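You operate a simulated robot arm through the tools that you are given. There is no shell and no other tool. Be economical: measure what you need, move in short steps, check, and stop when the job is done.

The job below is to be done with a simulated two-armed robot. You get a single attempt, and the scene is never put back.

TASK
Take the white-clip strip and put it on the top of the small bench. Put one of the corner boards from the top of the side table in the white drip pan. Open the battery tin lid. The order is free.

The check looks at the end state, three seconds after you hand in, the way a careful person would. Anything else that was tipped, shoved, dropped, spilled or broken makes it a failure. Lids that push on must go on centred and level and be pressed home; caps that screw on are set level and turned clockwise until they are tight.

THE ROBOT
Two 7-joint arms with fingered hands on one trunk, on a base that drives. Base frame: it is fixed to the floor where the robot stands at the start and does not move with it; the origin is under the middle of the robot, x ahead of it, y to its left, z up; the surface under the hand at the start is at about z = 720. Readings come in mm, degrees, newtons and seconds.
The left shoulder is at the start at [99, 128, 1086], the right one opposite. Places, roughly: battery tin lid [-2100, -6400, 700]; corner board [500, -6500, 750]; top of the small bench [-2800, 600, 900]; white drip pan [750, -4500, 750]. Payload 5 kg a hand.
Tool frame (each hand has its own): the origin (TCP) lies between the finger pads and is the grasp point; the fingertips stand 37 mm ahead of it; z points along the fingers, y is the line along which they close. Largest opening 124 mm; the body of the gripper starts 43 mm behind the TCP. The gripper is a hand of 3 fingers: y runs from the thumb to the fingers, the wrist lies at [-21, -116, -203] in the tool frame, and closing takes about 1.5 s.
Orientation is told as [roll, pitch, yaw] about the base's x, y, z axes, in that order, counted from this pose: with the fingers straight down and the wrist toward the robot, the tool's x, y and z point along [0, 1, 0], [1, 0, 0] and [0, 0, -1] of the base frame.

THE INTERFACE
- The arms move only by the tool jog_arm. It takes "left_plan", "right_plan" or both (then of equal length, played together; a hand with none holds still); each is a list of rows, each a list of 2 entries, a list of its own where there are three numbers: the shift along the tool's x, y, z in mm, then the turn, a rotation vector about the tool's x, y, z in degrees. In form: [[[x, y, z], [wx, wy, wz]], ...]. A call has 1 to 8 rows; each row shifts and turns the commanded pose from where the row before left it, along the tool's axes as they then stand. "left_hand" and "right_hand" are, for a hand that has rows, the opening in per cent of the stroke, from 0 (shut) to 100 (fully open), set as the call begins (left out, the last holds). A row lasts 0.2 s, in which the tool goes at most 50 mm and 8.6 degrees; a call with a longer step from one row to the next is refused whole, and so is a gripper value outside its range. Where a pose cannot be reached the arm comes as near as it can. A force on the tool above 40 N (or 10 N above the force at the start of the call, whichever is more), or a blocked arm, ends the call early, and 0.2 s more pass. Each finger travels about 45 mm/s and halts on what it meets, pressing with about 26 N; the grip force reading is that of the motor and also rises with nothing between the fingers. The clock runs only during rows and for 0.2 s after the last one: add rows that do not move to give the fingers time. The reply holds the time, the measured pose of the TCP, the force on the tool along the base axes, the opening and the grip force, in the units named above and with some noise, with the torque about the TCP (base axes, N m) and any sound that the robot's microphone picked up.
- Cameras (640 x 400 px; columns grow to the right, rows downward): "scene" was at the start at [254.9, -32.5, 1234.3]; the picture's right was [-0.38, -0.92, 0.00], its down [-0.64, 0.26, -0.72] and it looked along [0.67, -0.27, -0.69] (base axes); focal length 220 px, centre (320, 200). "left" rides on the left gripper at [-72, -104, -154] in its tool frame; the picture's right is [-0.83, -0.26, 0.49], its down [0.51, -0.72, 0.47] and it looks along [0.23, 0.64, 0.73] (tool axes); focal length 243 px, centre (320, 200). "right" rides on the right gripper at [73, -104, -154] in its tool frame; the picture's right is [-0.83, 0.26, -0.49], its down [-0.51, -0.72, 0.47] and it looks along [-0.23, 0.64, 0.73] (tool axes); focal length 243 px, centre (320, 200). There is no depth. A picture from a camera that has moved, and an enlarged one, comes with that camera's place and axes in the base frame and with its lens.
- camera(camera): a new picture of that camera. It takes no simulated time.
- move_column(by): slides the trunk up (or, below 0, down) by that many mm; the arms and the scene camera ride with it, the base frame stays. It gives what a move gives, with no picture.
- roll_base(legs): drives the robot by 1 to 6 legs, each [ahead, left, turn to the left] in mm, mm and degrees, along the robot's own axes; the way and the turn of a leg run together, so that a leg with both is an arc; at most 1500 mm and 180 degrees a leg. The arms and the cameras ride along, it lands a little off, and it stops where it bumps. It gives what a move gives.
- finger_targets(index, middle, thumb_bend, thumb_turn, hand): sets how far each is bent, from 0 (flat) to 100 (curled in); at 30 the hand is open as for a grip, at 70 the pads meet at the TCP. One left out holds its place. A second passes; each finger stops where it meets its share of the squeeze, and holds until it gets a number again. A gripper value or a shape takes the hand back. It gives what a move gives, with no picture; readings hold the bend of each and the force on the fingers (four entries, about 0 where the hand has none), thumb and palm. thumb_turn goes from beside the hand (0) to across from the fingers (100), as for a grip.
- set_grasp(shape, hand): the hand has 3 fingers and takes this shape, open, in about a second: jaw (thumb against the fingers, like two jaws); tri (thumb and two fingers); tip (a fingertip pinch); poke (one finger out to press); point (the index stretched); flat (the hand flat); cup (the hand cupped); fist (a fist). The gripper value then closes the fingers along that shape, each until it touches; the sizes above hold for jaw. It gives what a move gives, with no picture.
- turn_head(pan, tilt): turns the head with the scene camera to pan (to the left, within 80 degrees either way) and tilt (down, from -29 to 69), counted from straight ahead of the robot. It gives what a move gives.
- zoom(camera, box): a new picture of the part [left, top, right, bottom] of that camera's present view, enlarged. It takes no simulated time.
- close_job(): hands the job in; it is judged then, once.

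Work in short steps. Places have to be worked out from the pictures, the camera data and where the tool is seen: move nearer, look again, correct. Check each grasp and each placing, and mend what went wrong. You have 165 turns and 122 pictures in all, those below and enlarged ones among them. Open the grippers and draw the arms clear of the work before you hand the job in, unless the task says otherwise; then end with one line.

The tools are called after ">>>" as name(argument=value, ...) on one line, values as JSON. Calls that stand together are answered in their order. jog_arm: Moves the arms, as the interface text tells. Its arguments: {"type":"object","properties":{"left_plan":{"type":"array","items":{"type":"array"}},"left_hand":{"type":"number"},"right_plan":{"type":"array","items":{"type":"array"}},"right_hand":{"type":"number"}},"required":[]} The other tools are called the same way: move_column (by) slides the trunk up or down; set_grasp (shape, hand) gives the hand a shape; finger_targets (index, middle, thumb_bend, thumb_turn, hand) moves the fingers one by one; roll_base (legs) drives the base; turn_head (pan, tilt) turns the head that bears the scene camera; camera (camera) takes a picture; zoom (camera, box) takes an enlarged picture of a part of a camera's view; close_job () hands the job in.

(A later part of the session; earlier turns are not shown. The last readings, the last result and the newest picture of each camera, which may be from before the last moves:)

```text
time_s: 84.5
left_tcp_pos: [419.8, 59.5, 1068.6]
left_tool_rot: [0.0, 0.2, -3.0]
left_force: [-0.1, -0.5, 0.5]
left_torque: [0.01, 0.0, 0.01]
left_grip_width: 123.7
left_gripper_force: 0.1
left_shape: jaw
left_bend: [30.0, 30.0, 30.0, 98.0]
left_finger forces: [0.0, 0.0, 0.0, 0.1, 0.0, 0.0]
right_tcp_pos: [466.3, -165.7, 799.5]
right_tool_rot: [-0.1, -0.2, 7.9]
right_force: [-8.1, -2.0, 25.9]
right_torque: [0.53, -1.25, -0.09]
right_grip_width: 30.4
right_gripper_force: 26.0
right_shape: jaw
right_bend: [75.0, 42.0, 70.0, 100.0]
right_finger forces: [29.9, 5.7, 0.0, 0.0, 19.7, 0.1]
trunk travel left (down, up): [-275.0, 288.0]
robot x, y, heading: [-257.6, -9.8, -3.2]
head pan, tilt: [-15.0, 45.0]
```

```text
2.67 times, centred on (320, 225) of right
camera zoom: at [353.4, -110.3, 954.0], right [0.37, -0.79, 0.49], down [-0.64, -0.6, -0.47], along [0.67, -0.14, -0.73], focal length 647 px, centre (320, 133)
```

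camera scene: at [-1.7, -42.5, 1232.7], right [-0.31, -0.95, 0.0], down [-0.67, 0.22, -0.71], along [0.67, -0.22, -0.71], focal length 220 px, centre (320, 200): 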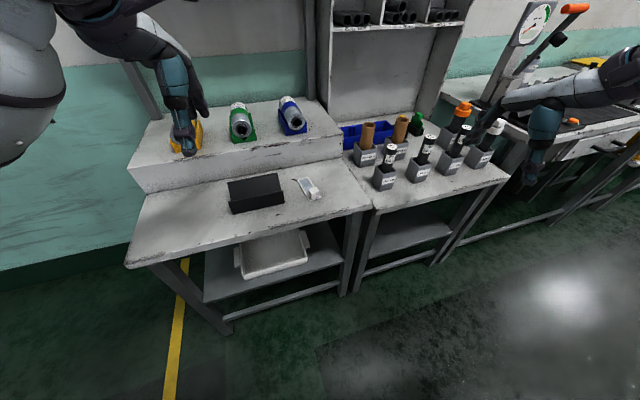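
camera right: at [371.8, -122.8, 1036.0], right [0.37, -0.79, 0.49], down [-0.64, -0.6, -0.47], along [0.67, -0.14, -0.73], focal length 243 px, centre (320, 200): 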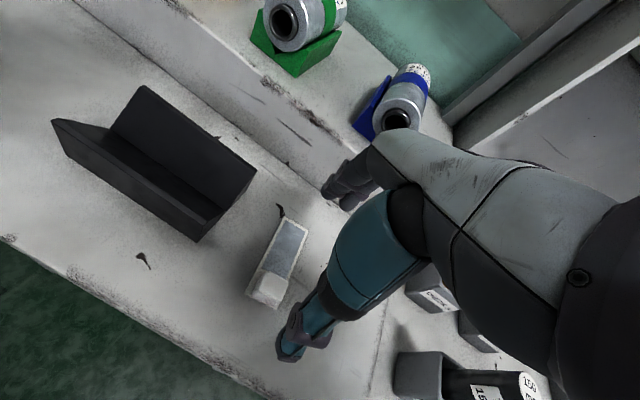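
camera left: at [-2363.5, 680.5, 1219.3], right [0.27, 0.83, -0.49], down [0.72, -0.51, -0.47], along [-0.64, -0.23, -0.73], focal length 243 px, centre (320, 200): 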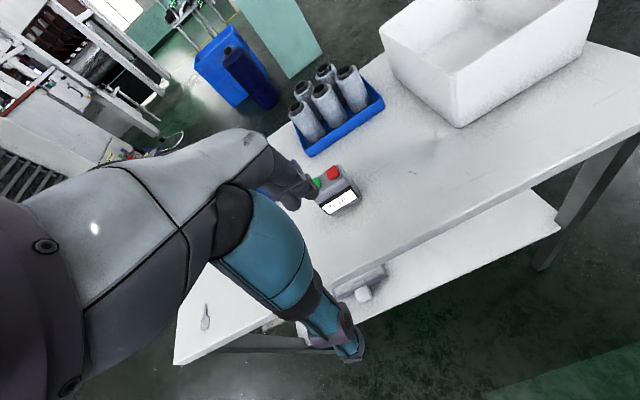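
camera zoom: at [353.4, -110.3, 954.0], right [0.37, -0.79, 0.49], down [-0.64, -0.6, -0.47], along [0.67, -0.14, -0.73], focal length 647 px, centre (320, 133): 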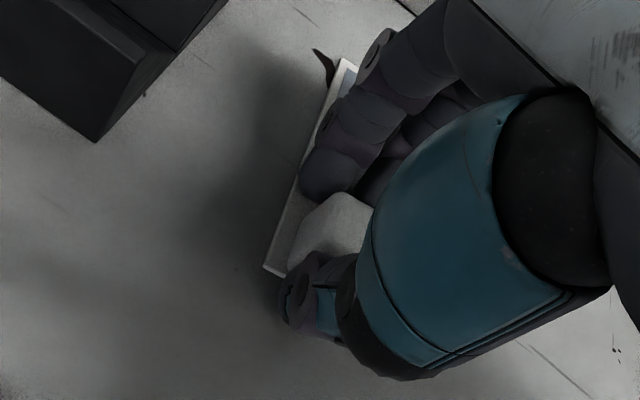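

Index and thumb hold the block (30 mm) with the middle finger pressing on the surface. I'll lift straight up gently and check.

>>> jog_arm(right_plan=[[[0, 0, -5], [0, 0, 0]], [[0, 0, -8], [0, 0, 0]], [[0, 0, -15], [0, 0, 0]], [[0, 0, -20], [0, 0, 0]], [[0, 0, -20], [0, 0, 0]], [[0, 0, 0], [0, 0, 0]], [[0, 0, 0], [0, 0, 0]]])

>>> zoom(camera="scene", box=[250, 120, 370, 195])

>>> zoom(camera="right", box=[200, 150, 440, 300])

```text
time_s: 86.1
left_tcp_pos: [423.5, 59.2, 1066.4]
left_tool_rot: [0.0, 0.2, -3.0]
left_force: [-0.2, 0.2, 0.0]
left_torque: [0.01, 0.03, -0.05]
left_grip_width: 124.2
left_gripper_force: 0.0
left_shape: jaw
left_bend: [30.0, 30.0, 30.0, 98.0]
left_finger forces: [0.0, 0.0, 0.0, 0.0, 0.0, 0.1]
right_tcp_pos: [469.8, -168.4, 867.1]
right_tool_rot: [0.0, 0.1, 8.0]
right_force: [-0.2, 0.2, -0.3]
right_torque: [0.0, -0.03, 0.0]
right_grip_width: 30.5
right_gripper_force: 25.9
right_shape: jaw
right_bend: [74.0, 43.0, 73.0, 100.0]
right_finger forces: [13.5, 1.7, 0.0, 0.0, 15.2, 0.0]
trunk travel left (down, up): [-275.0, 288.0]
robot x, y, heading: [-257.4, -5.0, -3.2]
head pan, tilt: [-15.0, 45.0]
```

```text
5.33 times, centred on (310, 158) of scene
camera zoom: at [-1.8, -42.5, 1232.6], right [-0.31, -0.95, 0.0], down [-0.67, 0.22, -0.71], along [0.67, -0.22, -0.71], focal length 1173 px, centre (373, 427)
```

zoom: 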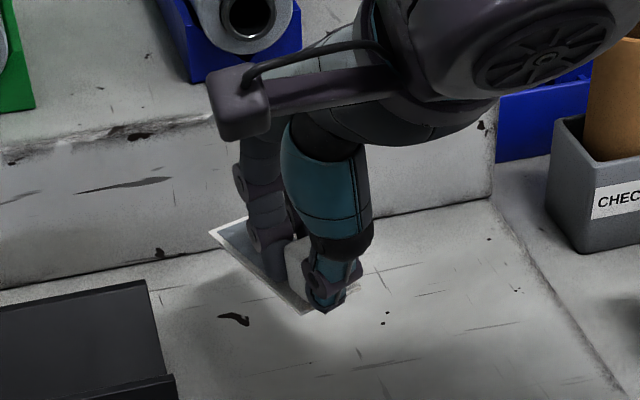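

```text
2.67 times, centred on (320, 225) of right
camera zoom: at [357.3, -111.4, 1019.7], right [0.38, -0.79, 0.49], down [-0.64, -0.6, -0.47], along [0.67, -0.14, -0.73], focal length 647 px, centre (320, 133)
```

zoom: 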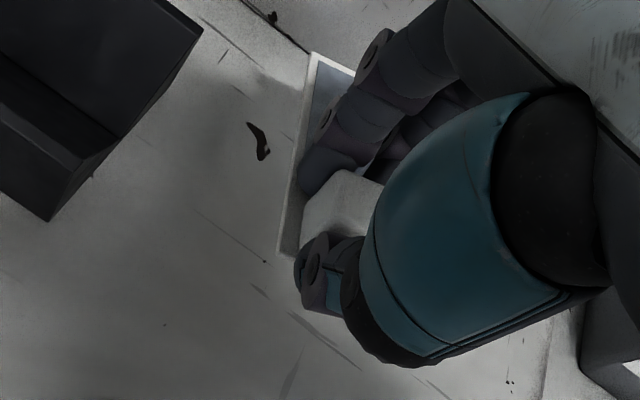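

The strip is held and lifted. I'll raise the trunk 150 mm for the higher bench and drive round to it.

>>> move_column(by=150)

>>> roll_base(legs=[[-200, 0, 0], [0, 1100, 0], [0, 0, 91], [0, 0, 92]])

>>> zoom(camera="right", box=[200, 150, 440, 300])

```text
time_s: 87.9
left_tcp_pos: [423.6, 58.4, 1214.4]
left_tool_rot: [0.1, 0.3, -2.9]
left_force: [0.8, 0.2, 0.2]
left_torque: [-0.01, 0.04, 0.03]
left_grip_width: 123.8
left_gripper_force: 0.0
left_shape: jaw
left_bend: [30.0, 30.0, 30.0, 98.0]
left_finger forces: [0.0, 0.0, 0.1, 0.0, 0.1, 0.0]
right_tcp_pos: [469.4, -168.5, 1014.4]
right_tool_rot: [0.0, 0.2, 8.0]
right_force: [1.2, 0.2, -0.7]
right_torque: [0.01, 0.01, 0.01]
right_grip_width: 30.4
right_gripper_force: 25.8
right_shape: jaw
right_bend: [74.0, 43.0, 73.0, 100.0]
right_finger forces: [13.4, 1.7, 0.0, 0.0, 15.2, 0.1]
trunk travel left (down, up): [-425.0, 138.0]
robot x, y, heading: [-258.0, -5.8, -2.8]
head pan, tilt: [-15.0, 45.0]
```

```text
time_s: 107.0
left_tcp_pos: [-1082.7, 996.2, 1216.4]
left_tool_rot: [0.1, 0.2, -177.5]
left_force: [-0.3, 0.0, -0.3]
left_torque: [-0.01, 0.02, -0.01]
left_grip_width: 123.8
left_gripper_force: 0.1
left_shape: jaw
left_bend: [30.0, 30.0, 30.0, 98.0]
left_finger forces: [0.0, 0.1, 0.0, 0.0, 0.1, 0.0]
right_tcp_pos: [-1152.6, 1218.6, 1016.8]
right_tool_rot: [0.0, 0.1, -166.4]
right_force: [0.1, -0.4, -0.8]
right_torque: [-0.01, 0.01, 0.01]
right_grip_width: 30.2
right_gripper_force: 26.3
right_shape: jaw
right_bend: [74.0, 43.0, 73.0, 100.0]
right_finger forces: [13.0, 1.7, 0.1, 0.1, 14.6, 0.0]
trunk travel left (down, up): [-425.0, 138.0]
robot x, y, heading: [-414.8, 1129.1, -177.3]
head pan, tilt: [-15.0, 45.0]
```

```text
2.67 times, centred on (320, 225) of right
camera zoom: at [-1034.3, 1170.4, 1170.0], right [-0.45, 0.74, 0.49], down [0.58, 0.66, -0.47], along [-0.68, 0.07, -0.73], focal length 647 px, centre (320, 133)
```

zoom: 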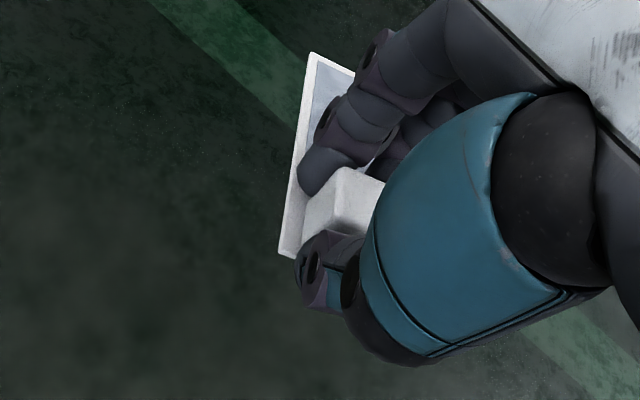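

Still held. I'll raise a bit more for clearance over the bin, then drive, keeping back from the bench while sliding left.

>>> move_column(by=100)

>>> roll_base(legs=[[0, 0, -2.7], [1250, 0, 0], [0, 620, 0], [170, 0, 0], [0, 130, 0]])

>>> turn_head(pan=0, tilt=45)

>>> camera(camera="scene")

>>> camera(camera="right")

```text
time_s: 108.4
left_tcp_pos: [-1085.5, 997.1, 1314.3]
left_tool_rot: [0.1, 0.5, -177.4]
left_force: [0.0, -0.2, 0.0]
left_torque: [0.03, 0.02, 0.03]
left_grip_width: 123.6
left_gripper_force: 0.0
left_shape: jaw
left_bend: [30.0, 30.0, 30.0, 98.0]
left_finger forces: [0.1, 0.1, 0.0, 0.1, 0.1, 0.0]
right_tcp_pos: [-1152.7, 1218.8, 1112.9]
right_tool_rot: [0.0, 0.3, -166.4]
right_force: [0.4, -0.1, -1.8]
right_torque: [0.04, -0.01, -0.03]
right_grip_width: 30.1
right_gripper_force: 25.8
right_shape: jaw
right_bend: [74.0, 43.0, 73.0, 100.0]
right_finger forces: [13.1, 1.6, 0.1, 0.0, 14.6, 0.1]
trunk travel left (down, up): [-525.0, 38.0]
robot x, y, heading: [-415.4, 1128.9, -177.4]
head pan, tilt: [-15.0, 45.0]
```

```text
time_s: 123.2
left_tcp_pos: [-2526.6, 273.0, 1316.5]
left_tool_rot: [0.1, 0.2, -179.2]
left_force: [1.0, -0.6, -0.3]
left_torque: [-0.01, -0.02, 0.04]
left_grip_width: 124.0
left_gripper_force: 0.1
left_shape: jaw
left_bend: [30.0, 30.0, 30.0, 98.0]
left_finger forces: [0.0, 0.1, 0.1, 0.1, 0.0, 0.0]
right_tcp_pos: [-2588.9, 495.3, 1116.1]
right_tool_rot: [-0.1, 0.1, -168.3]
right_force: [0.6, 0.7, 0.1]
right_torque: [-0.04, -0.01, -0.04]
right_grip_width: 30.5
right_gripper_force: 26.2
right_shape: jaw
right_bend: [74.0, 43.0, 73.0, 100.0]
right_finger forces: [13.0, 1.6, 0.0, 0.0, 14.7, 0.0]
trunk travel left (down, up): [-525.0, 38.0]
robot x, y, heading: [-1851.1, 379.0, -179.3]
head pan, tilt: [-15.0, 45.0]
```

```text
time_s: 123.9
left_tcp_pos: [-2527.3, 270.4, 1315.8]
left_tool_rot: [0.1, 0.3, -179.3]
left_force: [-0.5, -0.3, -0.7]
left_torque: [0.04, 0.0, 0.0]
left_grip_width: 123.8
left_gripper_force: 0.1
left_shape: jaw
left_bend: [30.0, 30.0, 30.0, 98.0]
left_finger forces: [0.1, 0.0, 0.0, 0.0, 0.0, 0.0]
right_tcp_pos: [-2589.2, 494.1, 1115.6]
right_tool_rot: [0.0, 0.0, -168.4]
right_force: [1.2, 0.2, -0.1]
right_torque: [0.03, -0.05, 0.01]
right_grip_width: 30.3
right_gripper_force: 26.2
right_shape: jaw
right_bend: [74.0, 43.0, 73.0, 100.0]
right_finger forces: [12.9, 1.7, 0.0, 0.1, 14.6, 0.0]
trunk travel left (down, up): [-525.0, 38.0]
robot x, y, heading: [-1850.7, 381.2, -179.3]
head pan, tilt: [0.0, 45.0]
```

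```text
90 pictures are left
camera scene: at [-2009.3, 376.7, 1509.8], right [-0.01, 1.0, 0.0], down [0.71, 0.01, -0.71], along [-0.71, -0.01, -0.71], focal length 220 px, centre (320, 200)
```

scene: 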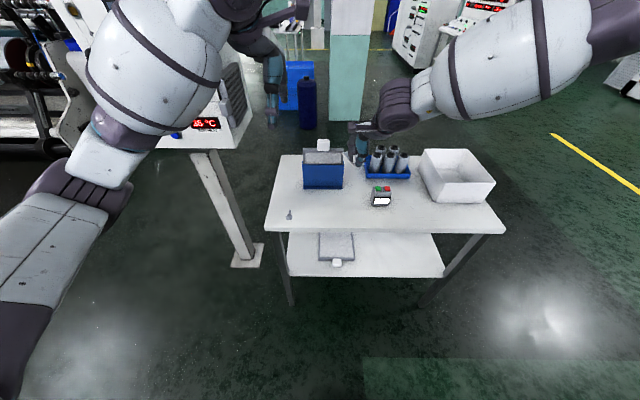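

```text
89 pictures are left
camera right: at [-2472.5, 442.6, 1269.9], right [-0.42, 0.76, 0.49], down [0.6, 0.64, -0.47], along [-0.67, 0.1, -0.73], focal length 243 px, centre (320, 200)
```

right: 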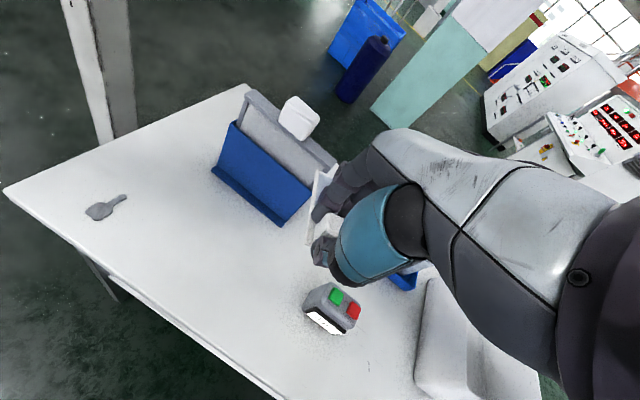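

Bench is clear at the left front. I'll bring the block over (-2540,440) and descend to about 40 mm above the expected contact.

>>> jog_arm(right_plan=[[[31, -18, 15], [0, 0, 0]], [[32, -19, 15], [0, 0, 0]], [[0, 0, 35], [0, 0, 0]], [[0, 0, 35], [0, 0, 0]], [[0, 0, 20], [0, 0, 0]], [[0, 0, 0], [0, 0, 0]]])

>>> zoom(camera="scene", box=[240, 120, 400, 240])

>>> zoom(camera="right", box=[200, 150, 440, 300])

```text
time_s: 125.3
left_tcp_pos: [-2526.2, 271.7, 1316.2]
left_tool_rot: [0.1, 0.3, -179.3]
left_force: [-0.3, -0.6, 0.2]
left_torque: [-0.02, 0.0, -0.02]
left_grip_width: 124.1
left_gripper_force: 0.1
left_shape: jaw
left_bend: [30.0, 30.0, 30.0, 98.0]
left_finger forces: [0.0, 0.0, 0.0, 0.0, 0.0, 0.0]
right_tcp_pos: [-2539.1, 439.0, 995.8]
right_tool_rot: [0.0, 0.0, -168.3]
right_force: [0.1, 0.4, -0.4]
right_torque: [-0.04, 0.01, -0.01]
right_grip_width: 30.0
right_gripper_force: 25.7
right_shape: jaw
right_bend: [74.0, 43.0, 73.0, 100.0]
right_finger forces: [13.0, 1.8, 0.1, 0.0, 14.6, 0.0]
trunk travel left (down, up): [-525.0, 38.0]
robot x, y, heading: [-1851.6, 383.7, -179.4]
head pan, tilt: [0.0, 45.0]
```

```text
3.33 times, centred on (320, 180) of scene
camera zoom: at [-2008.5, 377.1, 1510.0], right [-0.01, 1.0, 0.0], down [0.71, 0.01, -0.71], along [-0.71, -0.01, -0.71], focal length 733 px, centre (320, 267)
```

zoom: 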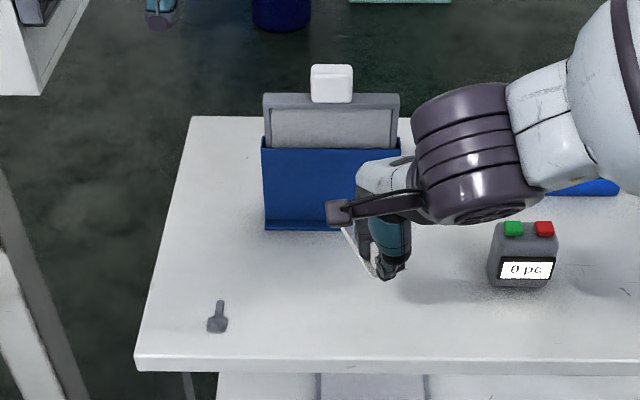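

```text
2.67 times, centred on (320, 225) of right
camera zoom: at [-2422.0, 387.6, 1149.8], right [-0.42, 0.76, 0.49], down [0.6, 0.64, -0.47], along [-0.67, 0.1, -0.73], focal length 647 px, centre (320, 133)
```

zoom: 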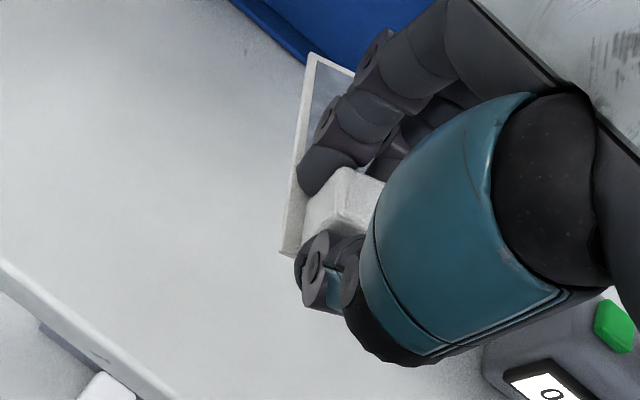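

Clear of the remote and holder. Lowering in small steps until contact.

>>> jog_arm(right_plan=[[[0, 0, 12], [0, 0, 0]], [[0, 0, 10], [0, 0, 0]], [[0, 0, 6], [0, 0, 0]], [[0, 0, 4], [0, 0, 0]], [[0, 0, 4], [0, 0, 0]], [[0, 0, 4], [0, 0, 0]], [[0, 0, 4], [0, 0, 0]]])

>>> zoom(camera="right", box=[200, 150, 440, 300])

```text
time_s: 126.9
left_tcp_pos: [-2527.1, 270.0, 1315.9]
left_tool_rot: [0.1, 0.2, -179.3]
left_force: [-0.5, -0.7, 0.1]
left_torque: [0.0, 0.01, 0.02]
left_grip_width: 123.8
left_gripper_force: 0.1
left_shape: jaw
left_bend: [30.0, 30.0, 30.0, 98.0]
left_finger forces: [0.0, 0.0, 0.0, 0.0, 0.1, 0.0]
right_tcp_pos: [-2540.0, 439.4, 952.2]
right_tool_rot: [0.0, 0.1, -168.3]
right_force: [-0.4, 0.1, 1.0]
right_torque: [0.02, -0.02, -0.01]
right_grip_width: 30.3
right_gripper_force: 25.7
right_shape: jaw
right_bend: [74.0, 43.0, 73.0, 100.0]
right_finger forces: [12.9, 1.8, 0.1, 0.1, 14.7, 0.0]
trunk travel left (down, up): [-525.0, 38.0]
robot x, y, heading: [-1852.8, 380.5, -179.2]
head pan, tilt: [0.0, 45.0]
```

```text
2.67 times, centred on (320, 225) of right
camera zoom: at [-2423.7, 388.5, 1105.6], right [-0.42, 0.76, 0.49], down [0.6, 0.64, -0.47], along [-0.67, 0.1, -0.73], focal length 647 px, centre (320, 133)
```

zoom: 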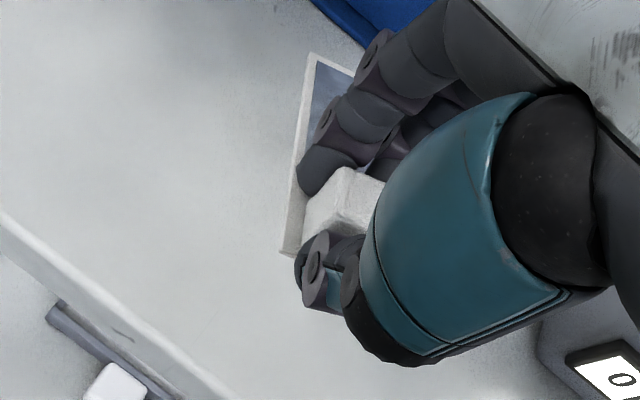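

No contact yet at 952. Continuing down in 3–4 mm steps.

>>> jog_arm(right_plan=[[[0, 0, 3], [0, 0, 0]], [[0, 0, 3], [0, 0, 0]], [[0, 0, 3], [0, 0, 0]], [[0, 0, 3], [0, 0, 0]]])

>>> jog_arm(right_plan=[[[0, 0, 3], [0, 0, 0]], [[0, 0, 3], [0, 0, 0]], [[0, 0, 3], [0, 0, 0]]])

>>> zoom(camera="right", box=[200, 150, 440, 300])

>>> zoom(camera="scene", box=[280, 150, 400, 225])

```text
time_s: 127.9
left_tcp_pos: [-2528.1, 270.6, 1316.1]
left_tool_rot: [0.2, 0.1, -179.3]
left_force: [-0.3, 0.4, 0.7]
left_torque: [-0.01, -0.04, 0.0]
left_grip_width: 123.8
left_gripper_force: 0.1
left_shape: jaw
left_bend: [30.0, 30.0, 30.0, 98.0]
left_finger forces: [0.1, 0.0, 0.0, 0.1, 0.0, 0.0]
right_tcp_pos: [-2539.5, 439.5, 940.5]
right_tool_rot: [0.1, 0.0, -168.3]
right_force: [-0.2, 0.6, -1.3]
right_torque: [0.0, -0.02, 0.01]
right_grip_width: 30.4
right_gripper_force: 26.2
right_shape: jaw
right_bend: [74.0, 43.0, 73.0, 100.0]
right_finger forces: [12.9, 1.8, 0.1, 0.0, 14.7, 0.0]
trunk travel left (down, up): [-525.0, 38.0]
robot x, y, heading: [-1853.0, 382.1, -179.4]
head pan, tilt: [0.0, 45.0]
```

```text
time_s: 128.7
left_tcp_pos: [-2526.8, 271.2, 1316.0]
left_tool_rot: [0.0, 0.2, -179.4]
left_force: [-0.5, 0.1, -0.1]
left_torque: [0.04, -0.03, -0.02]
left_grip_width: 123.9
left_gripper_force: 0.2
left_shape: jaw
left_bend: [30.0, 30.0, 30.0, 98.0]
left_finger forces: [0.0, 0.0, 0.1, 0.0, 0.1, 0.1]
right_tcp_pos: [-2540.0, 440.1, 930.2]
right_tool_rot: [0.1, 0.1, -168.2]
right_force: [0.1, 0.1, -0.2]
right_torque: [0.01, -0.02, 0.0]
right_grip_width: 30.3
right_gripper_force: 25.9
right_shape: jaw
right_bend: [74.0, 43.0, 73.0, 100.0]
right_finger forces: [12.9, 1.9, 0.1, 0.0, 14.7, 0.0]
trunk travel left (down, up): [-525.0, 38.0]
robot x, y, heading: [-1855.5, 379.9, -179.3]
head pan, tilt: [0.0, 45.0]
```

```text
2.67 times, centred on (320, 225) of right
camera zoom: at [-2422.6, 389.2, 1084.9], right [-0.43, 0.76, 0.49], down [0.6, 0.64, -0.47], along [-0.67, 0.1, -0.73], focal length 647 px, centre (320, 133)
```

zoom: 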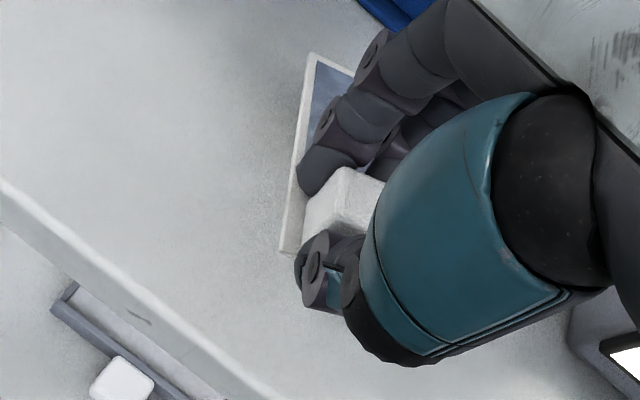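

```text
5.33 times, centred on (340, 188) of scene
camera zoom: at [-2009.1, 377.2, 1509.8], right [-0.01, 1.0, 0.0], down [0.71, 0.01, -0.71], along [-0.71, -0.01, -0.71], focal length 1173 px, centre (213, 267)
```

zoom: 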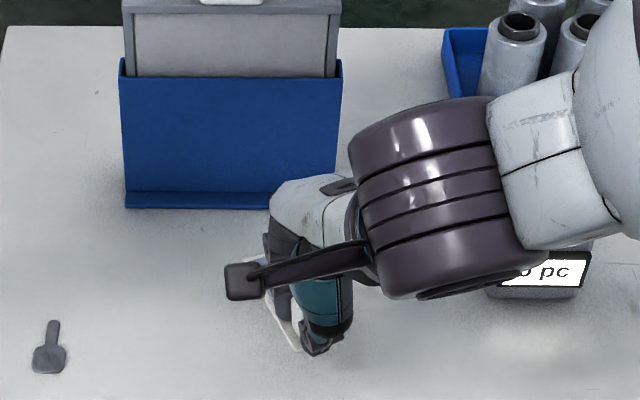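

Still free; the bench is a little lower than I assumed. Continuing in small steps.

>>> jog_arm(right_plan=[[[0, 0, 3], [0, 0, 0]], [[0, 0, 3], [0, 0, 0]], [[0, 0, 3], [0, 0, 0]], [[0, 0, 3], [0, 0, 0]]])

>>> jog_arm(right_plan=[[[0, 0, 3], [0, 0, 0]], [[0, 0, 3], [0, 0, 0]], [[0, 0, 3], [0, 0, 0]], [[0, 0, 0], [0, 0, 0]]])

>>> zoom(camera="scene", box=[280, 150, 400, 225])

```text
time_s: 129.7
left_tcp_pos: [-2526.9, 272.0, 1316.8]
left_tool_rot: [0.1, 0.3, -179.4]
left_force: [0.3, -0.6, 0.2]
left_torque: [0.03, -0.01, -0.01]
left_grip_width: 123.4
left_gripper_force: 0.0
left_shape: jaw
left_bend: [30.0, 30.0, 30.0, 98.0]
left_finger forces: [0.0, 0.1, 0.0, 0.0, 0.0, 0.0]
right_tcp_pos: [-2539.4, 442.5, 919.7]
right_tool_rot: [0.0, 0.0, -168.3]
right_force: [0.0, -0.2, -0.4]
right_torque: [0.0, 0.01, 0.03]
right_grip_width: 30.1
right_gripper_force: 26.1
right_shape: jaw
right_bend: [74.0, 43.0, 73.0, 100.0]
right_finger forces: [12.9, 1.9, 0.0, 0.0, 14.7, 0.0]
trunk travel left (down, up): [-525.0, 38.0]
robot x, y, heading: [-1851.9, 380.0, -179.4]
head pan, tilt: [0.0, 45.0]
```

```text
time_s: 130.7
left_tcp_pos: [-2527.3, 271.0, 1315.7]
left_tool_rot: [0.1, 0.3, -179.3]
left_force: [-0.8, -0.6, 0.6]
left_torque: [0.03, -0.01, 0.02]
left_grip_width: 123.8
left_gripper_force: 0.0
left_shape: jaw
left_bend: [30.0, 30.0, 30.0, 98.0]
left_finger forces: [0.0, 0.0, 0.0, 0.0, 0.1, 0.0]
right_tcp_pos: [-2537.6, 444.4, 914.0]
right_tool_rot: [0.1, 0.1, -168.3]
right_force: [0.0, 0.6, 0.0]
right_torque: [0.03, -0.01, 0.01]
right_grip_width: 30.1
right_gripper_force: 25.9
right_shape: jaw
right_bend: [74.0, 43.0, 73.0, 100.0]
right_finger forces: [12.9, 1.9, 0.1, 0.0, 14.7, 0.0]
right hand out of reach, approached as far as the arm can: row 2
trunk travel left (down, up): [-525.0, 38.0]
robot x, y, heading: [-1851.1, 380.1, -179.2]
head pan, tilt: [0.0, 45.0]
```

```text
5.33 times, centred on (340, 188) of scene
camera zoom: at [-2009.1, 377.1, 1509.8], right [-0.01, 1.0, 0.0], down [0.71, 0.01, -0.71], along [-0.71, -0.01, -0.71], focal length 1173 px, centre (213, 267)
```

zoom: 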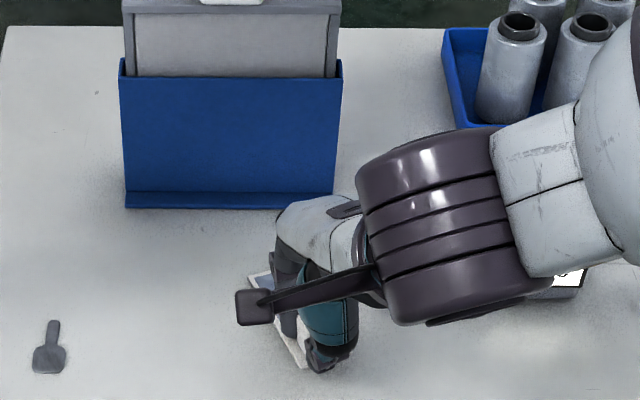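

The arm is at its reach limit with the trunk this high. I'll raise the hand 90 mm, lower the trunk 100 mm, and then continue the guarded descent.

>>> jog_arm(right_plan=[[[0, 0, -45], [0, 0, 0]], [[0, 0, -45], [0, 0, 0]], [[0, 0, 0], [0, 0, 0]]])

>>> move_column(by=-100)

>>> jog_arm(right_plan=[[[0, 0, 3], [0, 0, 0]], [[0, 0, 3], [0, 0, 0]], [[0, 0, 3], [0, 0, 0]], [[0, 0, 3], [0, 0, 0]]])

>>> zoom(camera="scene", box=[280, 150, 400, 225])

```text
time_s: 131.5
left_tcp_pos: [-2528.0, 270.9, 1315.2]
left_tool_rot: [0.1, 0.3, -179.3]
left_force: [-0.4, 0.7, 0.1]
left_torque: [-0.01, -0.02, 0.01]
left_grip_width: 123.9
left_gripper_force: 0.1
left_shape: jaw
left_bend: [30.0, 30.0, 30.0, 98.0]
left_finger forces: [0.0, 0.1, 0.1, 0.0, 0.1, 0.1]
right_tcp_pos: [-2540.5, 443.2, 1000.8]
right_tool_rot: [0.0, 0.2, -168.2]
right_force: [0.9, 0.7, -0.5]
right_torque: [-0.01, -0.03, 0.01]
right_grip_width: 30.2
right_gripper_force: 25.9
right_shape: jaw
right_bend: [74.0, 43.0, 73.0, 100.0]
right_finger forces: [13.0, 1.8, 0.0, 0.0, 14.7, 0.0]
trunk travel left (down, up): [-525.0, 38.0]
robot x, y, heading: [-1854.5, 381.6, -179.3]
head pan, tilt: [0.0, 45.0]
```

```text
time_s: 132.8
left_tcp_pos: [-2526.7, 272.1, 1216.7]
left_tool_rot: [0.1, 0.3, -179.3]
left_force: [0.5, 0.0, -0.1]
left_torque: [-0.02, -0.01, 0.0]
left_grip_width: 124.0
left_gripper_force: 0.0
left_shape: jaw
left_bend: [30.0, 30.0, 30.0, 98.0]
left_finger forces: [0.0, 0.0, 0.0, 0.1, 0.1, 0.0]
right_tcp_pos: [-2536.8, 443.4, 903.9]
right_tool_rot: [0.0, 0.0, -168.3]
right_force: [-0.8, -0.2, 0.8]
right_torque: [-0.11, 0.13, 0.03]
right_grip_width: 29.3
right_gripper_force: 25.8
right_shape: jaw
right_bend: [74.0, 43.0, 72.0, 100.0]
right_finger forces: [15.2, 2.2, 0.0, 0.0, 13.8, 0.0]
trunk travel left (down, up): [-425.0, 138.0]
robot x, y, heading: [-1853.5, 377.4, -179.3]
head pan, tilt: [0.0, 45.0]
```

```text
time_s: 133.8
left_tcp_pos: [-2524.8, 271.4, 1216.9]
left_tool_rot: [0.1, 0.2, -179.3]
left_force: [-0.1, -0.7, -0.7]
left_torque: [0.02, -0.02, 0.03]
left_grip_width: 124.1
left_gripper_force: 0.0
left_shape: jaw
left_bend: [30.0, 30.0, 30.0, 98.0]
left_finger forces: [0.0, 0.1, 0.0, 0.0, 0.1, 0.1]
right_tcp_pos: [-2540.4, 442.1, 899.4]
right_tool_rot: [0.2, -0.7, -168.4]
right_force: [5.0, 1.8, 22.2]
right_torque: [-0.41, 0.74, -0.04]
right_grip_width: 29.2
right_gripper_force: 26.4
right_shape: jaw
right_bend: [75.0, 43.0, 72.0, 100.0]
right_finger forces: [29.5, 2.4, 0.0, 0.0, 17.9, 0.0]
trunk travel left (down, up): [-425.0, 138.0]
robot x, y, heading: [-1855.1, 378.9, -179.3]
head pan, tilt: [0.0, 45.0]
stopped in row 4 (right hand): the force on the tool passed its limit at 43 N (the readings are from after the stop); the commanded pose is now the measured one
```

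```text
5.33 times, centred on (340, 188) of scene
camera zoom: at [-2069.3, 376.9, 1387.4], right [-0.01, 1.0, 0.0], down [0.71, 0.01, -0.71], along [-0.71, -0.01, -0.71], focal length 1173 px, centre (213, 267)
```

zoom: 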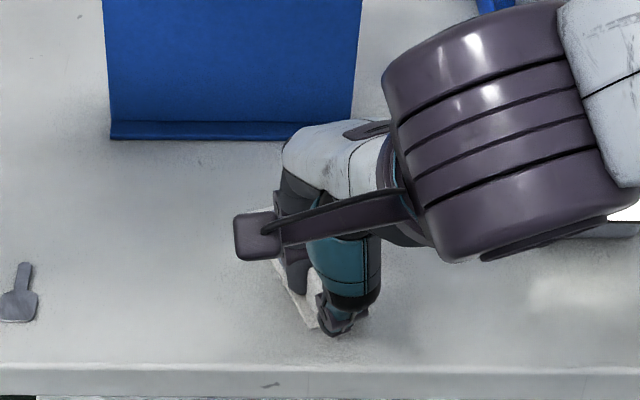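

Contact made (bench surface ≈ z 855). Ease up 2 mm and open partly, then look.

>>> jog_arm(right_plan=[[[0, 0, -2], [0, 0, 0]], [[0, 0, 0], [0, 0, 0]]])

>>> jog_arm(right_plan=[[[0, 0, 0], [0, 0, 0]], [[0, 0, 0], [0, 0, 0]], [[0, 0, 0], [0, 0, 0]], [[0, 0, 0], [0, 0, 0]], [[0, 0, 0], [0, 0, 0]]], right_hand=65)

>>> jog_arm(right_plan=[[[0, 0, -10], [0, 0, 0]], [[0, 0, -25], [0, 0, 0]], [[0, 0, -40], [0, 0, 0]], [[0, 0, -40], [0, 0, 0]]])

>>> camera(camera="right")

```text
time_s: 134.4
left_tcp_pos: [-2526.3, 271.1, 1217.5]
left_tool_rot: [0.1, 0.1, -179.2]
left_force: [-1.6, -0.3, 0.4]
left_torque: [0.04, -0.02, -0.01]
left_grip_width: 124.0
left_gripper_force: 0.1
left_shape: jaw
left_bend: [30.0, 30.0, 30.0, 98.0]
left_finger forces: [0.0, 0.1, 0.0, 0.1, 0.0, 0.1]
right_tcp_pos: [-2537.9, 443.0, 899.7]
right_tool_rot: [0.0, -0.6, -168.4]
right_force: [-1.4, 0.5, 20.9]
right_torque: [-0.53, 0.89, -0.02]
right_grip_width: 29.6
right_gripper_force: 26.5
right_shape: jaw
right_bend: [75.0, 43.0, 72.0, 100.0]
right_finger forces: [32.8, 2.3, 0.0, 0.0, 13.8, 0.1]
trunk travel left (down, up): [-425.0, 138.0]
robot x, y, heading: [-1851.9, 379.8, -179.7]
head pan, tilt: [0.0, 45.0]
```

```text
time_s: 135.6
left_tcp_pos: [-2523.5, 270.3, 1217.6]
left_tool_rot: [0.1, 0.1, -179.2]
left_force: [-0.1, -0.5, -0.4]
left_torque: [-0.02, -0.02, 0.03]
left_grip_width: 123.8
left_gripper_force: 0.0
left_shape: jaw
left_bend: [30.0, 30.0, 30.0, 98.0]
left_finger forces: [0.0, 0.0, 0.1, 0.0, 0.0, 0.0]
right_tcp_pos: [-2538.0, 443.3, 899.9]
right_tool_rot: [0.1, -0.5, -168.3]
right_force: [5.9, 0.0, 25.5]
right_torque: [-0.42, 0.77, 0.1]
right_grip_width: 74.8
right_gripper_force: 0.1
right_shape: jaw
right_bend: [74.0, 40.0, 62.0, 100.0]
right_finger forces: [20.8, 4.6, 0.0, 0.0, 0.0, 0.0]
trunk travel left (down, up): [-425.0, 138.0]
robot x, y, heading: [-1848.1, 382.1, -179.2]
head pan, tilt: [0.0, 45.0]
```

```text
time_s: 136.6
left_tcp_pos: [-2526.4, 270.7, 1217.3]
left_tool_rot: [0.0, 0.3, -179.3]
left_force: [0.2, -0.7, 0.4]
left_torque: [0.0, 0.06, -0.04]
left_grip_width: 123.8
left_gripper_force: 0.0
left_shape: jaw
left_bend: [30.0, 30.0, 30.0, 98.0]
left_finger forces: [0.0, 0.1, 0.0, 0.0, 0.1, 0.0]
right_tcp_pos: [-2540.3, 440.5, 1015.5]
right_tool_rot: [-0.1, -0.3, -168.2]
right_force: [-0.2, 0.4, 0.4]
right_torque: [0.04, 0.01, -0.01]
right_grip_width: 80.2
right_gripper_force: 0.0
right_shape: jaw
right_bend: [28.0, 39.0, 62.0, 100.0]
right_finger forces: [0.0, 0.0, 0.0, 0.0, 0.0, 0.1]
trunk travel left (down, up): [-425.0, 138.0]
robot x, y, heading: [-1852.4, 379.0, -179.3]
head pan, tilt: [0.0, 45.0]
```

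```text
81 pictures are left
camera right: at [-2421.3, 389.3, 1169.0], right [-0.42, 0.76, 0.49], down [0.6, 0.64, -0.48], along [-0.68, 0.1, -0.73], focal length 243 px, centre (320, 200)
```

right: 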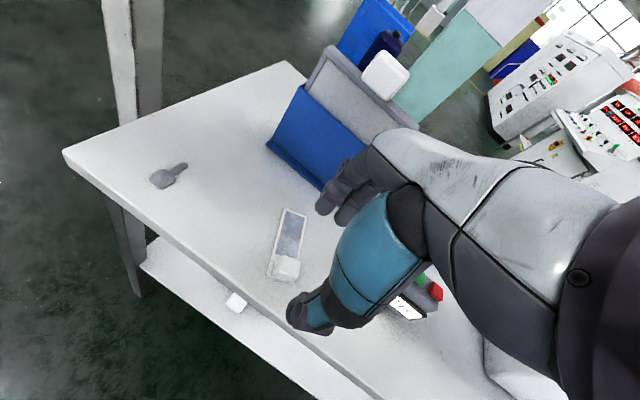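

The strip lies flat on the bench top. I'll raise the hand clear of everything, then drive out and round to face down the main aisle (−y).

>>> jog_arm(right_plan=[[[0, 0, -45], [0, 0, 0]], [[0, 0, -45], [0, 0, 0]], [[0, 0, -45], [0, 0, 0]], [[0, 0, -25], [0, 0, 0]]], right_hand=100)

>>> roll_base(legs=[[0, -740, 0], [-1480, 0, 0], [0, 0, 89.3]])

>>> turn_head(pan=0, tilt=15)

>>> camera(camera="scene")

```text
time_s: 137.6
left_tcp_pos: [-2527.3, 272.0, 1216.6]
left_tool_rot: [0.1, 0.2, -179.3]
left_force: [0.6, 0.3, -1.0]
left_torque: [-0.02, 0.02, -0.01]
left_grip_width: 123.6
left_gripper_force: 0.0
left_shape: jaw
left_bend: [30.0, 30.0, 30.0, 98.0]
left_finger forces: [0.0, 0.1, 0.0, 0.1, 0.1, 0.0]
right_tcp_pos: [-2538.6, 442.2, 1175.0]
right_tool_rot: [0.0, -0.4, -168.3]
right_force: [1.0, 0.2, 0.2]
right_torque: [0.04, 0.03, 0.02]
right_grip_width: 123.6
right_gripper_force: 0.1
right_shape: jaw
right_bend: [30.0, 30.0, 30.0, 98.0]
right_finger forces: [0.0, 0.1, 0.0, 0.1, 0.1, 0.0]
trunk travel left (down, up): [-425.0, 138.0]
robot x, y, heading: [-1853.2, 381.5, -179.2]
head pan, tilt: [0.0, 45.0]
```

```text
time_s: 155.3
left_tcp_pos: [-236.9, 421.3, 1216.4]
left_tool_rot: [0.1, 0.2, -89.5]
left_force: [0.0, 0.4, 0.5]
left_torque: [0.01, 0.04, 0.02]
left_grip_width: 123.7
left_gripper_force: 0.1
left_shape: jaw
left_bend: [30.0, 30.0, 30.0, 98.0]
left_finger forces: [0.0, 0.0, 0.0, 0.0, 0.0, 0.0]
right_tcp_pos: [-406.7, 409.3, 1174.2]
right_tool_rot: [0.0, -0.4, -78.5]
right_force: [0.0, -0.7, 0.0]
right_torque: [-0.03, -0.02, -0.01]
right_grip_width: 123.5
right_gripper_force: 0.0
right_shape: jaw
right_bend: [30.0, 30.0, 30.0, 98.0]
right_finger forces: [0.0, 0.0, 0.0, 0.0, 0.1, 0.1]
trunk travel left (down, up): [-425.0, 138.0]
robot x, y, heading: [-343.6, 1092.8, -89.5]
head pan, tilt: [0.0, 45.0]
```

```text
time_s: 156.3
left_tcp_pos: [-235.4, 421.6, 1217.3]
left_tool_rot: [0.2, 0.2, -89.5]
left_force: [0.2, 0.2, -0.1]
left_torque: [-0.01, 0.0, 0.04]
left_grip_width: 123.9
left_gripper_force: 0.1
left_shape: jaw
left_bend: [30.0, 30.0, 30.0, 98.0]
left_finger forces: [0.0, 0.1, 0.1, 0.0, 0.0, 0.0]
right_tcp_pos: [-405.7, 409.8, 1174.1]
right_tool_rot: [0.0, -0.5, -78.6]
right_force: [0.4, 0.6, -0.6]
right_torque: [0.01, 0.04, -0.02]
right_grip_width: 123.7
right_gripper_force: 0.1
right_shape: jaw
right_bend: [30.0, 30.0, 30.0, 98.0]
right_finger forces: [0.0, 0.0, 0.0, 0.0, 0.0, 0.1]
trunk travel left (down, up): [-425.0, 138.0]
robot x, y, heading: [-343.6, 1096.1, -89.3]
head pan, tilt: [0.0, 15.0]
```

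```text
80 pictures are left
camera scene: at [-339.5, 862.2, 1433.8], right [-1.0, -0.01, 0.0], down [0.0, 0.26, -0.97], along [0.01, -0.97, -0.26], focal length 220 px, centre (320, 200)
```

scene: 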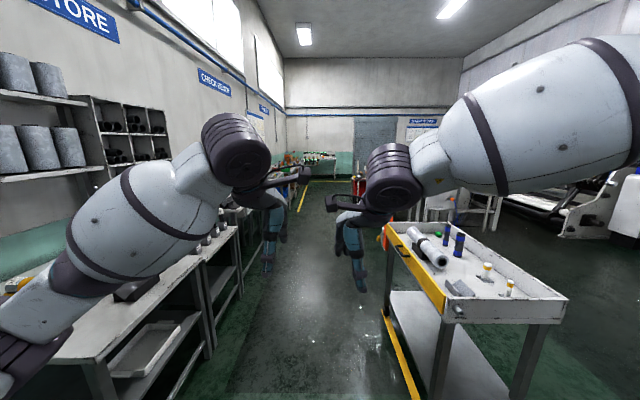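

Lane between bench (x≈380) and cart (x≈-765) is centred near x=-195. I'll centre and advance, then look again.

>>> roll_base(legs=[[0, 130, 0], [1500, 0, 0], [1000, 0, 0]])

>>> camera(camera="scene")

```text
time_s: 169.9
left_tcp_pos: [-62.2, -2092.9, 1216.5]
left_tool_rot: [0.0, 0.1, -89.1]
left_force: [-0.1, 1.0, 0.8]
left_torque: [-0.01, -0.01, 0.0]
left_grip_width: 123.9
left_gripper_force: 0.1
left_shape: jaw
left_bend: [30.0, 30.0, 30.0, 98.0]
left_finger forces: [0.0, 0.0, 0.0, 0.1, 0.0, 0.1]
right_tcp_pos: [-233.1, -2104.4, 1175.0]
right_tool_rot: [0.0, -0.4, -78.1]
right_force: [0.0, -0.1, 0.0]
right_torque: [-0.02, 0.01, 0.04]
right_grip_width: 123.4
right_gripper_force: 0.1
right_shape: jaw
right_bend: [30.0, 30.0, 30.0, 98.0]
right_finger forces: [0.0, 0.0, 0.1, 0.0, 0.1, 0.1]
trunk travel left (down, up): [-425.0, 138.0]
robot x, y, heading: [-172.0, -1419.9, -89.2]
head pan, tilt: [0.0, 15.0]
```

```text
79 pictures are left
camera scene: at [-168.5, -1651.8, 1434.1], right [-1.0, -0.02, 0.0], down [0.0, 0.26, -0.97], along [0.01, -0.97, -0.26], focal length 220 px, centre (320, 200)
```

scene: 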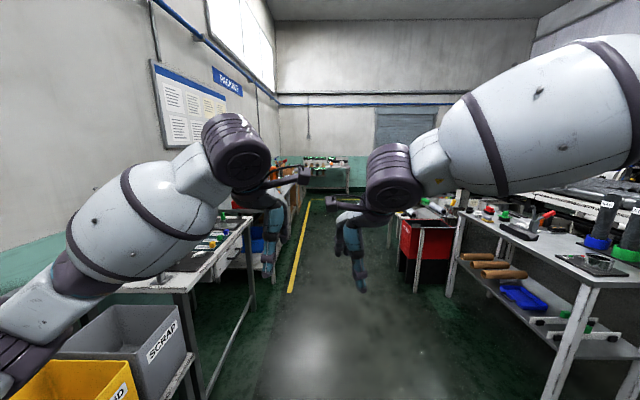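

Clear aisle ahead with the red cabinet at x<-900. I'll advance about 2.1 m and look left toward the drip pan.

>>> roll_base(legs=[[1500, 0, 0], [600, 0, 0]])

>>> turn_head(pan=0, tilt=20)

>>> camera(camera="scene")

>>> turn_head(pan=60, tilt=25)

>>> camera(camera="scene")

```text
time_s: 180.4
left_tcp_pos: [23.6, -4186.7, 1215.9]
left_tool_rot: [0.1, 0.2, -87.7]
left_force: [0.4, 0.4, 0.9]
left_torque: [-0.01, -0.03, 0.02]
left_grip_width: 123.9
left_gripper_force: 0.0
left_shape: jaw
left_bend: [30.0, 30.0, 30.0, 98.0]
left_finger forces: [0.1, 0.0, 0.0, 0.0, 0.0, 0.0]
right_tcp_pos: [-147.0, -4204.4, 1175.5]
right_tool_rot: [0.0, -0.3, -76.7]
right_force: [-0.5, 0.3, -0.5]
right_torque: [0.0, -0.03, 0.03]
right_grip_width: 123.8
right_gripper_force: 0.1
right_shape: jaw
right_bend: [30.0, 30.0, 30.0, 98.0]
right_finger forces: [0.0, 0.1, 0.0, 0.1, 0.1, 0.0]
trunk travel left (down, up): [-425.0, 138.0]
robot x, y, heading: [-107.6, -3514.3, -87.6]
head pan, tilt: [0.0, 15.0]
```

```text
time_s: 181.0
left_tcp_pos: [22.9, -4188.4, 1216.5]
left_tool_rot: [0.1, 0.3, -87.6]
left_force: [0.2, -0.3, 0.6]
left_torque: [0.01, -0.02, -0.02]
left_grip_width: 123.6
left_gripper_force: 0.0
left_shape: jaw
left_bend: [30.0, 30.0, 30.0, 98.0]
left_finger forces: [0.0, 0.1, 0.0, 0.0, 0.1, 0.1]
right_tcp_pos: [-147.3, -4204.8, 1174.3]
right_tool_rot: [0.0, -0.3, -76.7]
right_force: [0.5, 0.4, -0.3]
right_torque: [0.01, -0.01, -0.01]
right_grip_width: 123.4
right_gripper_force: 0.1
right_shape: jaw
right_bend: [30.0, 30.0, 30.0, 98.0]
right_finger forces: [0.0, 0.0, 0.0, 0.0, 0.0, 0.0]
trunk travel left (down, up): [-425.0, 138.0]
robot x, y, heading: [-105.7, -3515.9, -87.6]
head pan, tilt: [0.0, 20.0]
```

```text
78 pictures are left
camera scene: at [-95.1, -3749.6, 1425.8], right [-1.0, -0.04, 0.0], down [-0.01, 0.34, -0.94], along [0.04, -0.94, -0.34], focal length 220 px, centre (320, 200)
```

scene: 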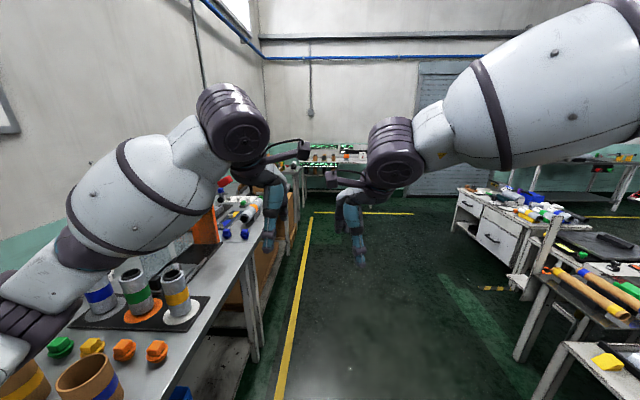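

```text
time_s: 182.3
left_tcp_pos: [22.8, -4187.8, 1215.8]
left_tool_rot: [0.0, 0.4, -87.7]
left_force: [-0.1, -0.2, 0.9]
left_torque: [0.03, 0.02, -0.05]
left_grip_width: 123.8
left_gripper_force: 0.1
left_shape: jaw
left_bend: [30.0, 30.0, 30.0, 98.0]
left_finger forces: [0.1, 0.1, 0.0, 0.0, 0.0, 0.0]
right_tcp_pos: [-146.5, -4205.8, 1173.8]
right_tool_rot: [0.0, -0.3, -76.6]
right_force: [0.3, -0.5, 0.5]
right_torque: [-0.04, -0.01, -0.03]
right_grip_width: 123.7
right_gripper_force: 0.0
right_shape: jaw
right_bend: [30.0, 30.0, 30.0, 98.0]
right_finger forces: [0.1, 0.1, 0.0, 0.0, 0.0, 0.0]
trunk travel left (down, up): [-425.0, 138.0]
robot x, y, heading: [-106.8, -3517.9, -88.0]
head pan, tilt: [60.0, 25.0]
```

```text
77 pictures are left
camera scene: at [-17.3, -3699.4, 1417.7], right [-0.46, -0.89, 0.0], down [-0.37, 0.2, -0.91], along [0.8, -0.42, -0.42], focal length 220 px, centre (320, 200)
```

scene: 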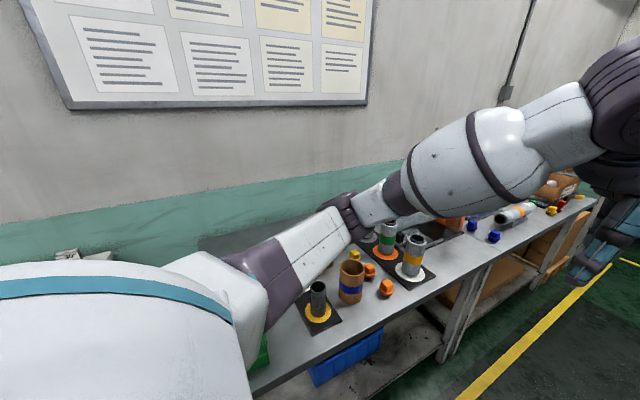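

I see the packing bench along the wall. I'll move beside y≈-4450, shift away from the bench and turn to face it, then look for the white drip pan.

>>> roll_base(legs=[[930, -200, 0], [0, 0, 88]])

>>> turn_head(pan=0, tilt=35)

>>> camera(camera="scene")

>>> turn_head(pan=-75, tilt=15)

>>> camera(camera="scene")

```text
time_s: 185.8
left_tcp_pos: [-97.6, -4822.9, 1221.0]
left_tool_rot: [0.7, 0.0, -87.0]
left_force: [-0.1, -0.5, -0.9]
left_torque: [0.01, 0.0, 0.01]
left_grip_width: 123.8
left_gripper_force: 0.0
left_shape: jaw
left_bend: [30.0, 30.0, 30.0, 97.0]
left_finger forces: [0.1, 0.0, 0.1, 0.1, 0.0, 0.0]
right_tcp_pos: [-272.9, -4839.8, 1179.6]
right_tool_rot: [0.4, -1.0, -76.5]
right_force: [-0.3, -1.8, 0.1]
right_torque: [0.01, -0.04, 0.01]
right_grip_width: 123.9
right_gripper_force: 0.0
right_shape: jaw
right_bend: [30.0, 30.0, 30.0, 98.0]
right_finger forces: [0.1, 0.0, 0.1, 0.1, 0.1, 0.0]
trunk travel left (down, up): [-425.0, 138.0]
robot x, y, heading: [-222.1, -4160.3, -87.6]
head pan, tilt: [60.0, 25.0]
stopped in leg 1: the robot was blocked; the commanded pose is now the measured one
```

```text
time_s: 187.1
left_tcp_pos: [-100.0, -4821.9, 1221.8]
left_tool_rot: [0.7, -0.2, -87.1]
left_force: [0.2, -0.7, 0.3]
left_torque: [-0.04, 0.0, 0.01]
left_grip_width: 124.1
left_gripper_force: 0.0
left_shape: jaw
left_bend: [30.0, 30.0, 30.0, 97.0]
left_finger forces: [0.0, 0.0, 0.0, 0.1, 0.0, 0.0]
right_tcp_pos: [-273.4, -4840.3, 1181.0]
right_tool_rot: [0.4, -1.1, -76.7]
right_force: [0.1, 0.3, -0.3]
right_torque: [-0.04, 0.02, -0.01]
right_grip_width: 124.0
right_gripper_force: 0.1
right_shape: jaw
right_bend: [30.0, 30.0, 30.0, 98.0]
right_finger forces: [0.0, 0.0, 0.1, 0.1, 0.1, 0.0]
trunk travel left (down, up): [-425.0, 138.0]
robot x, y, heading: [-223.7, -4167.9, -87.7]
head pan, tilt: [0.0, 35.0]
```

```text
76 pictures are left
camera scene: at [-222.9, -4376.5, 1404.6], right [-1.0, -0.04, -0.01], down [-0.02, 0.56, -0.83], along [0.04, -0.83, -0.56], focal length 220 px, centre (320, 200)
```

scene: 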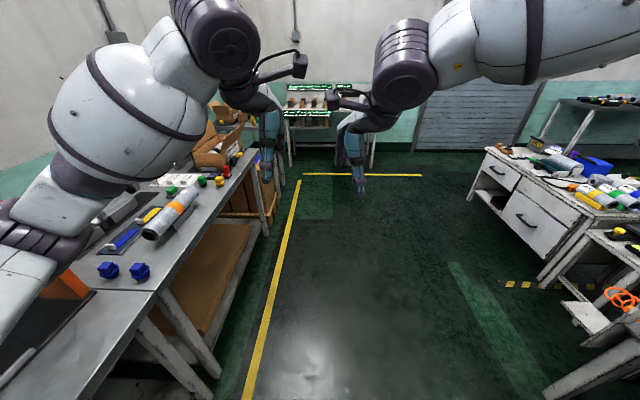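

```text
time_s: 188.6
left_tcp_pos: [-100.8, -4823.5, 1221.4]
left_tool_rot: [0.7, 0.0, -87.2]
left_force: [-0.4, -0.2, -0.3]
left_torque: [-0.02, -0.02, 0.01]
left_grip_width: 124.1
left_gripper_force: 0.0
left_shape: jaw
left_bend: [30.0, 30.0, 30.0, 97.0]
left_finger forces: [0.0, 0.0, 0.0, 0.0, 0.1, 0.0]
right_tcp_pos: [-273.3, -4839.8, 1180.3]
right_tool_rot: [0.4, -1.1, -76.6]
right_force: [0.6, -0.1, 0.2]
right_torque: [0.03, 0.01, -0.03]
right_grip_width: 124.0
right_gripper_force: 0.0
right_shape: jaw
right_bend: [30.0, 30.0, 30.0, 98.0]
right_finger forces: [0.0, 0.1, 0.0, 0.0, 0.0, 0.0]
trunk travel left (down, up): [-425.0, 138.0]
robot x, y, heading: [-217.8, -4166.2, -87.7]
head pan, tilt: [-75.0, 15.0]
```

```text
75 pictures are left
camera scene: at [-317.0, -4317.2, 1434.9], right [-0.3, 0.95, -0.01], down [0.26, 0.07, -0.96], along [-0.92, -0.29, -0.26], focal length 220 px, centre (320, 200)
```

scene: 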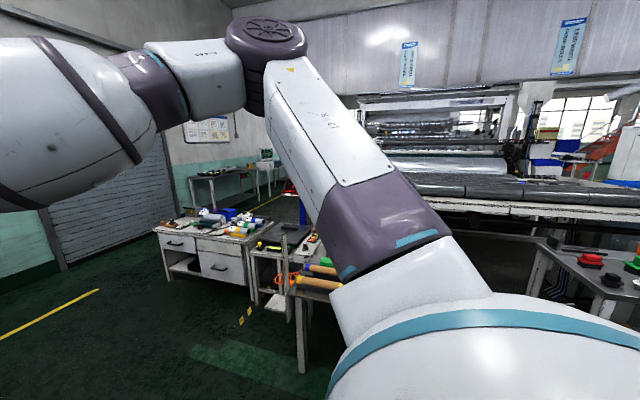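

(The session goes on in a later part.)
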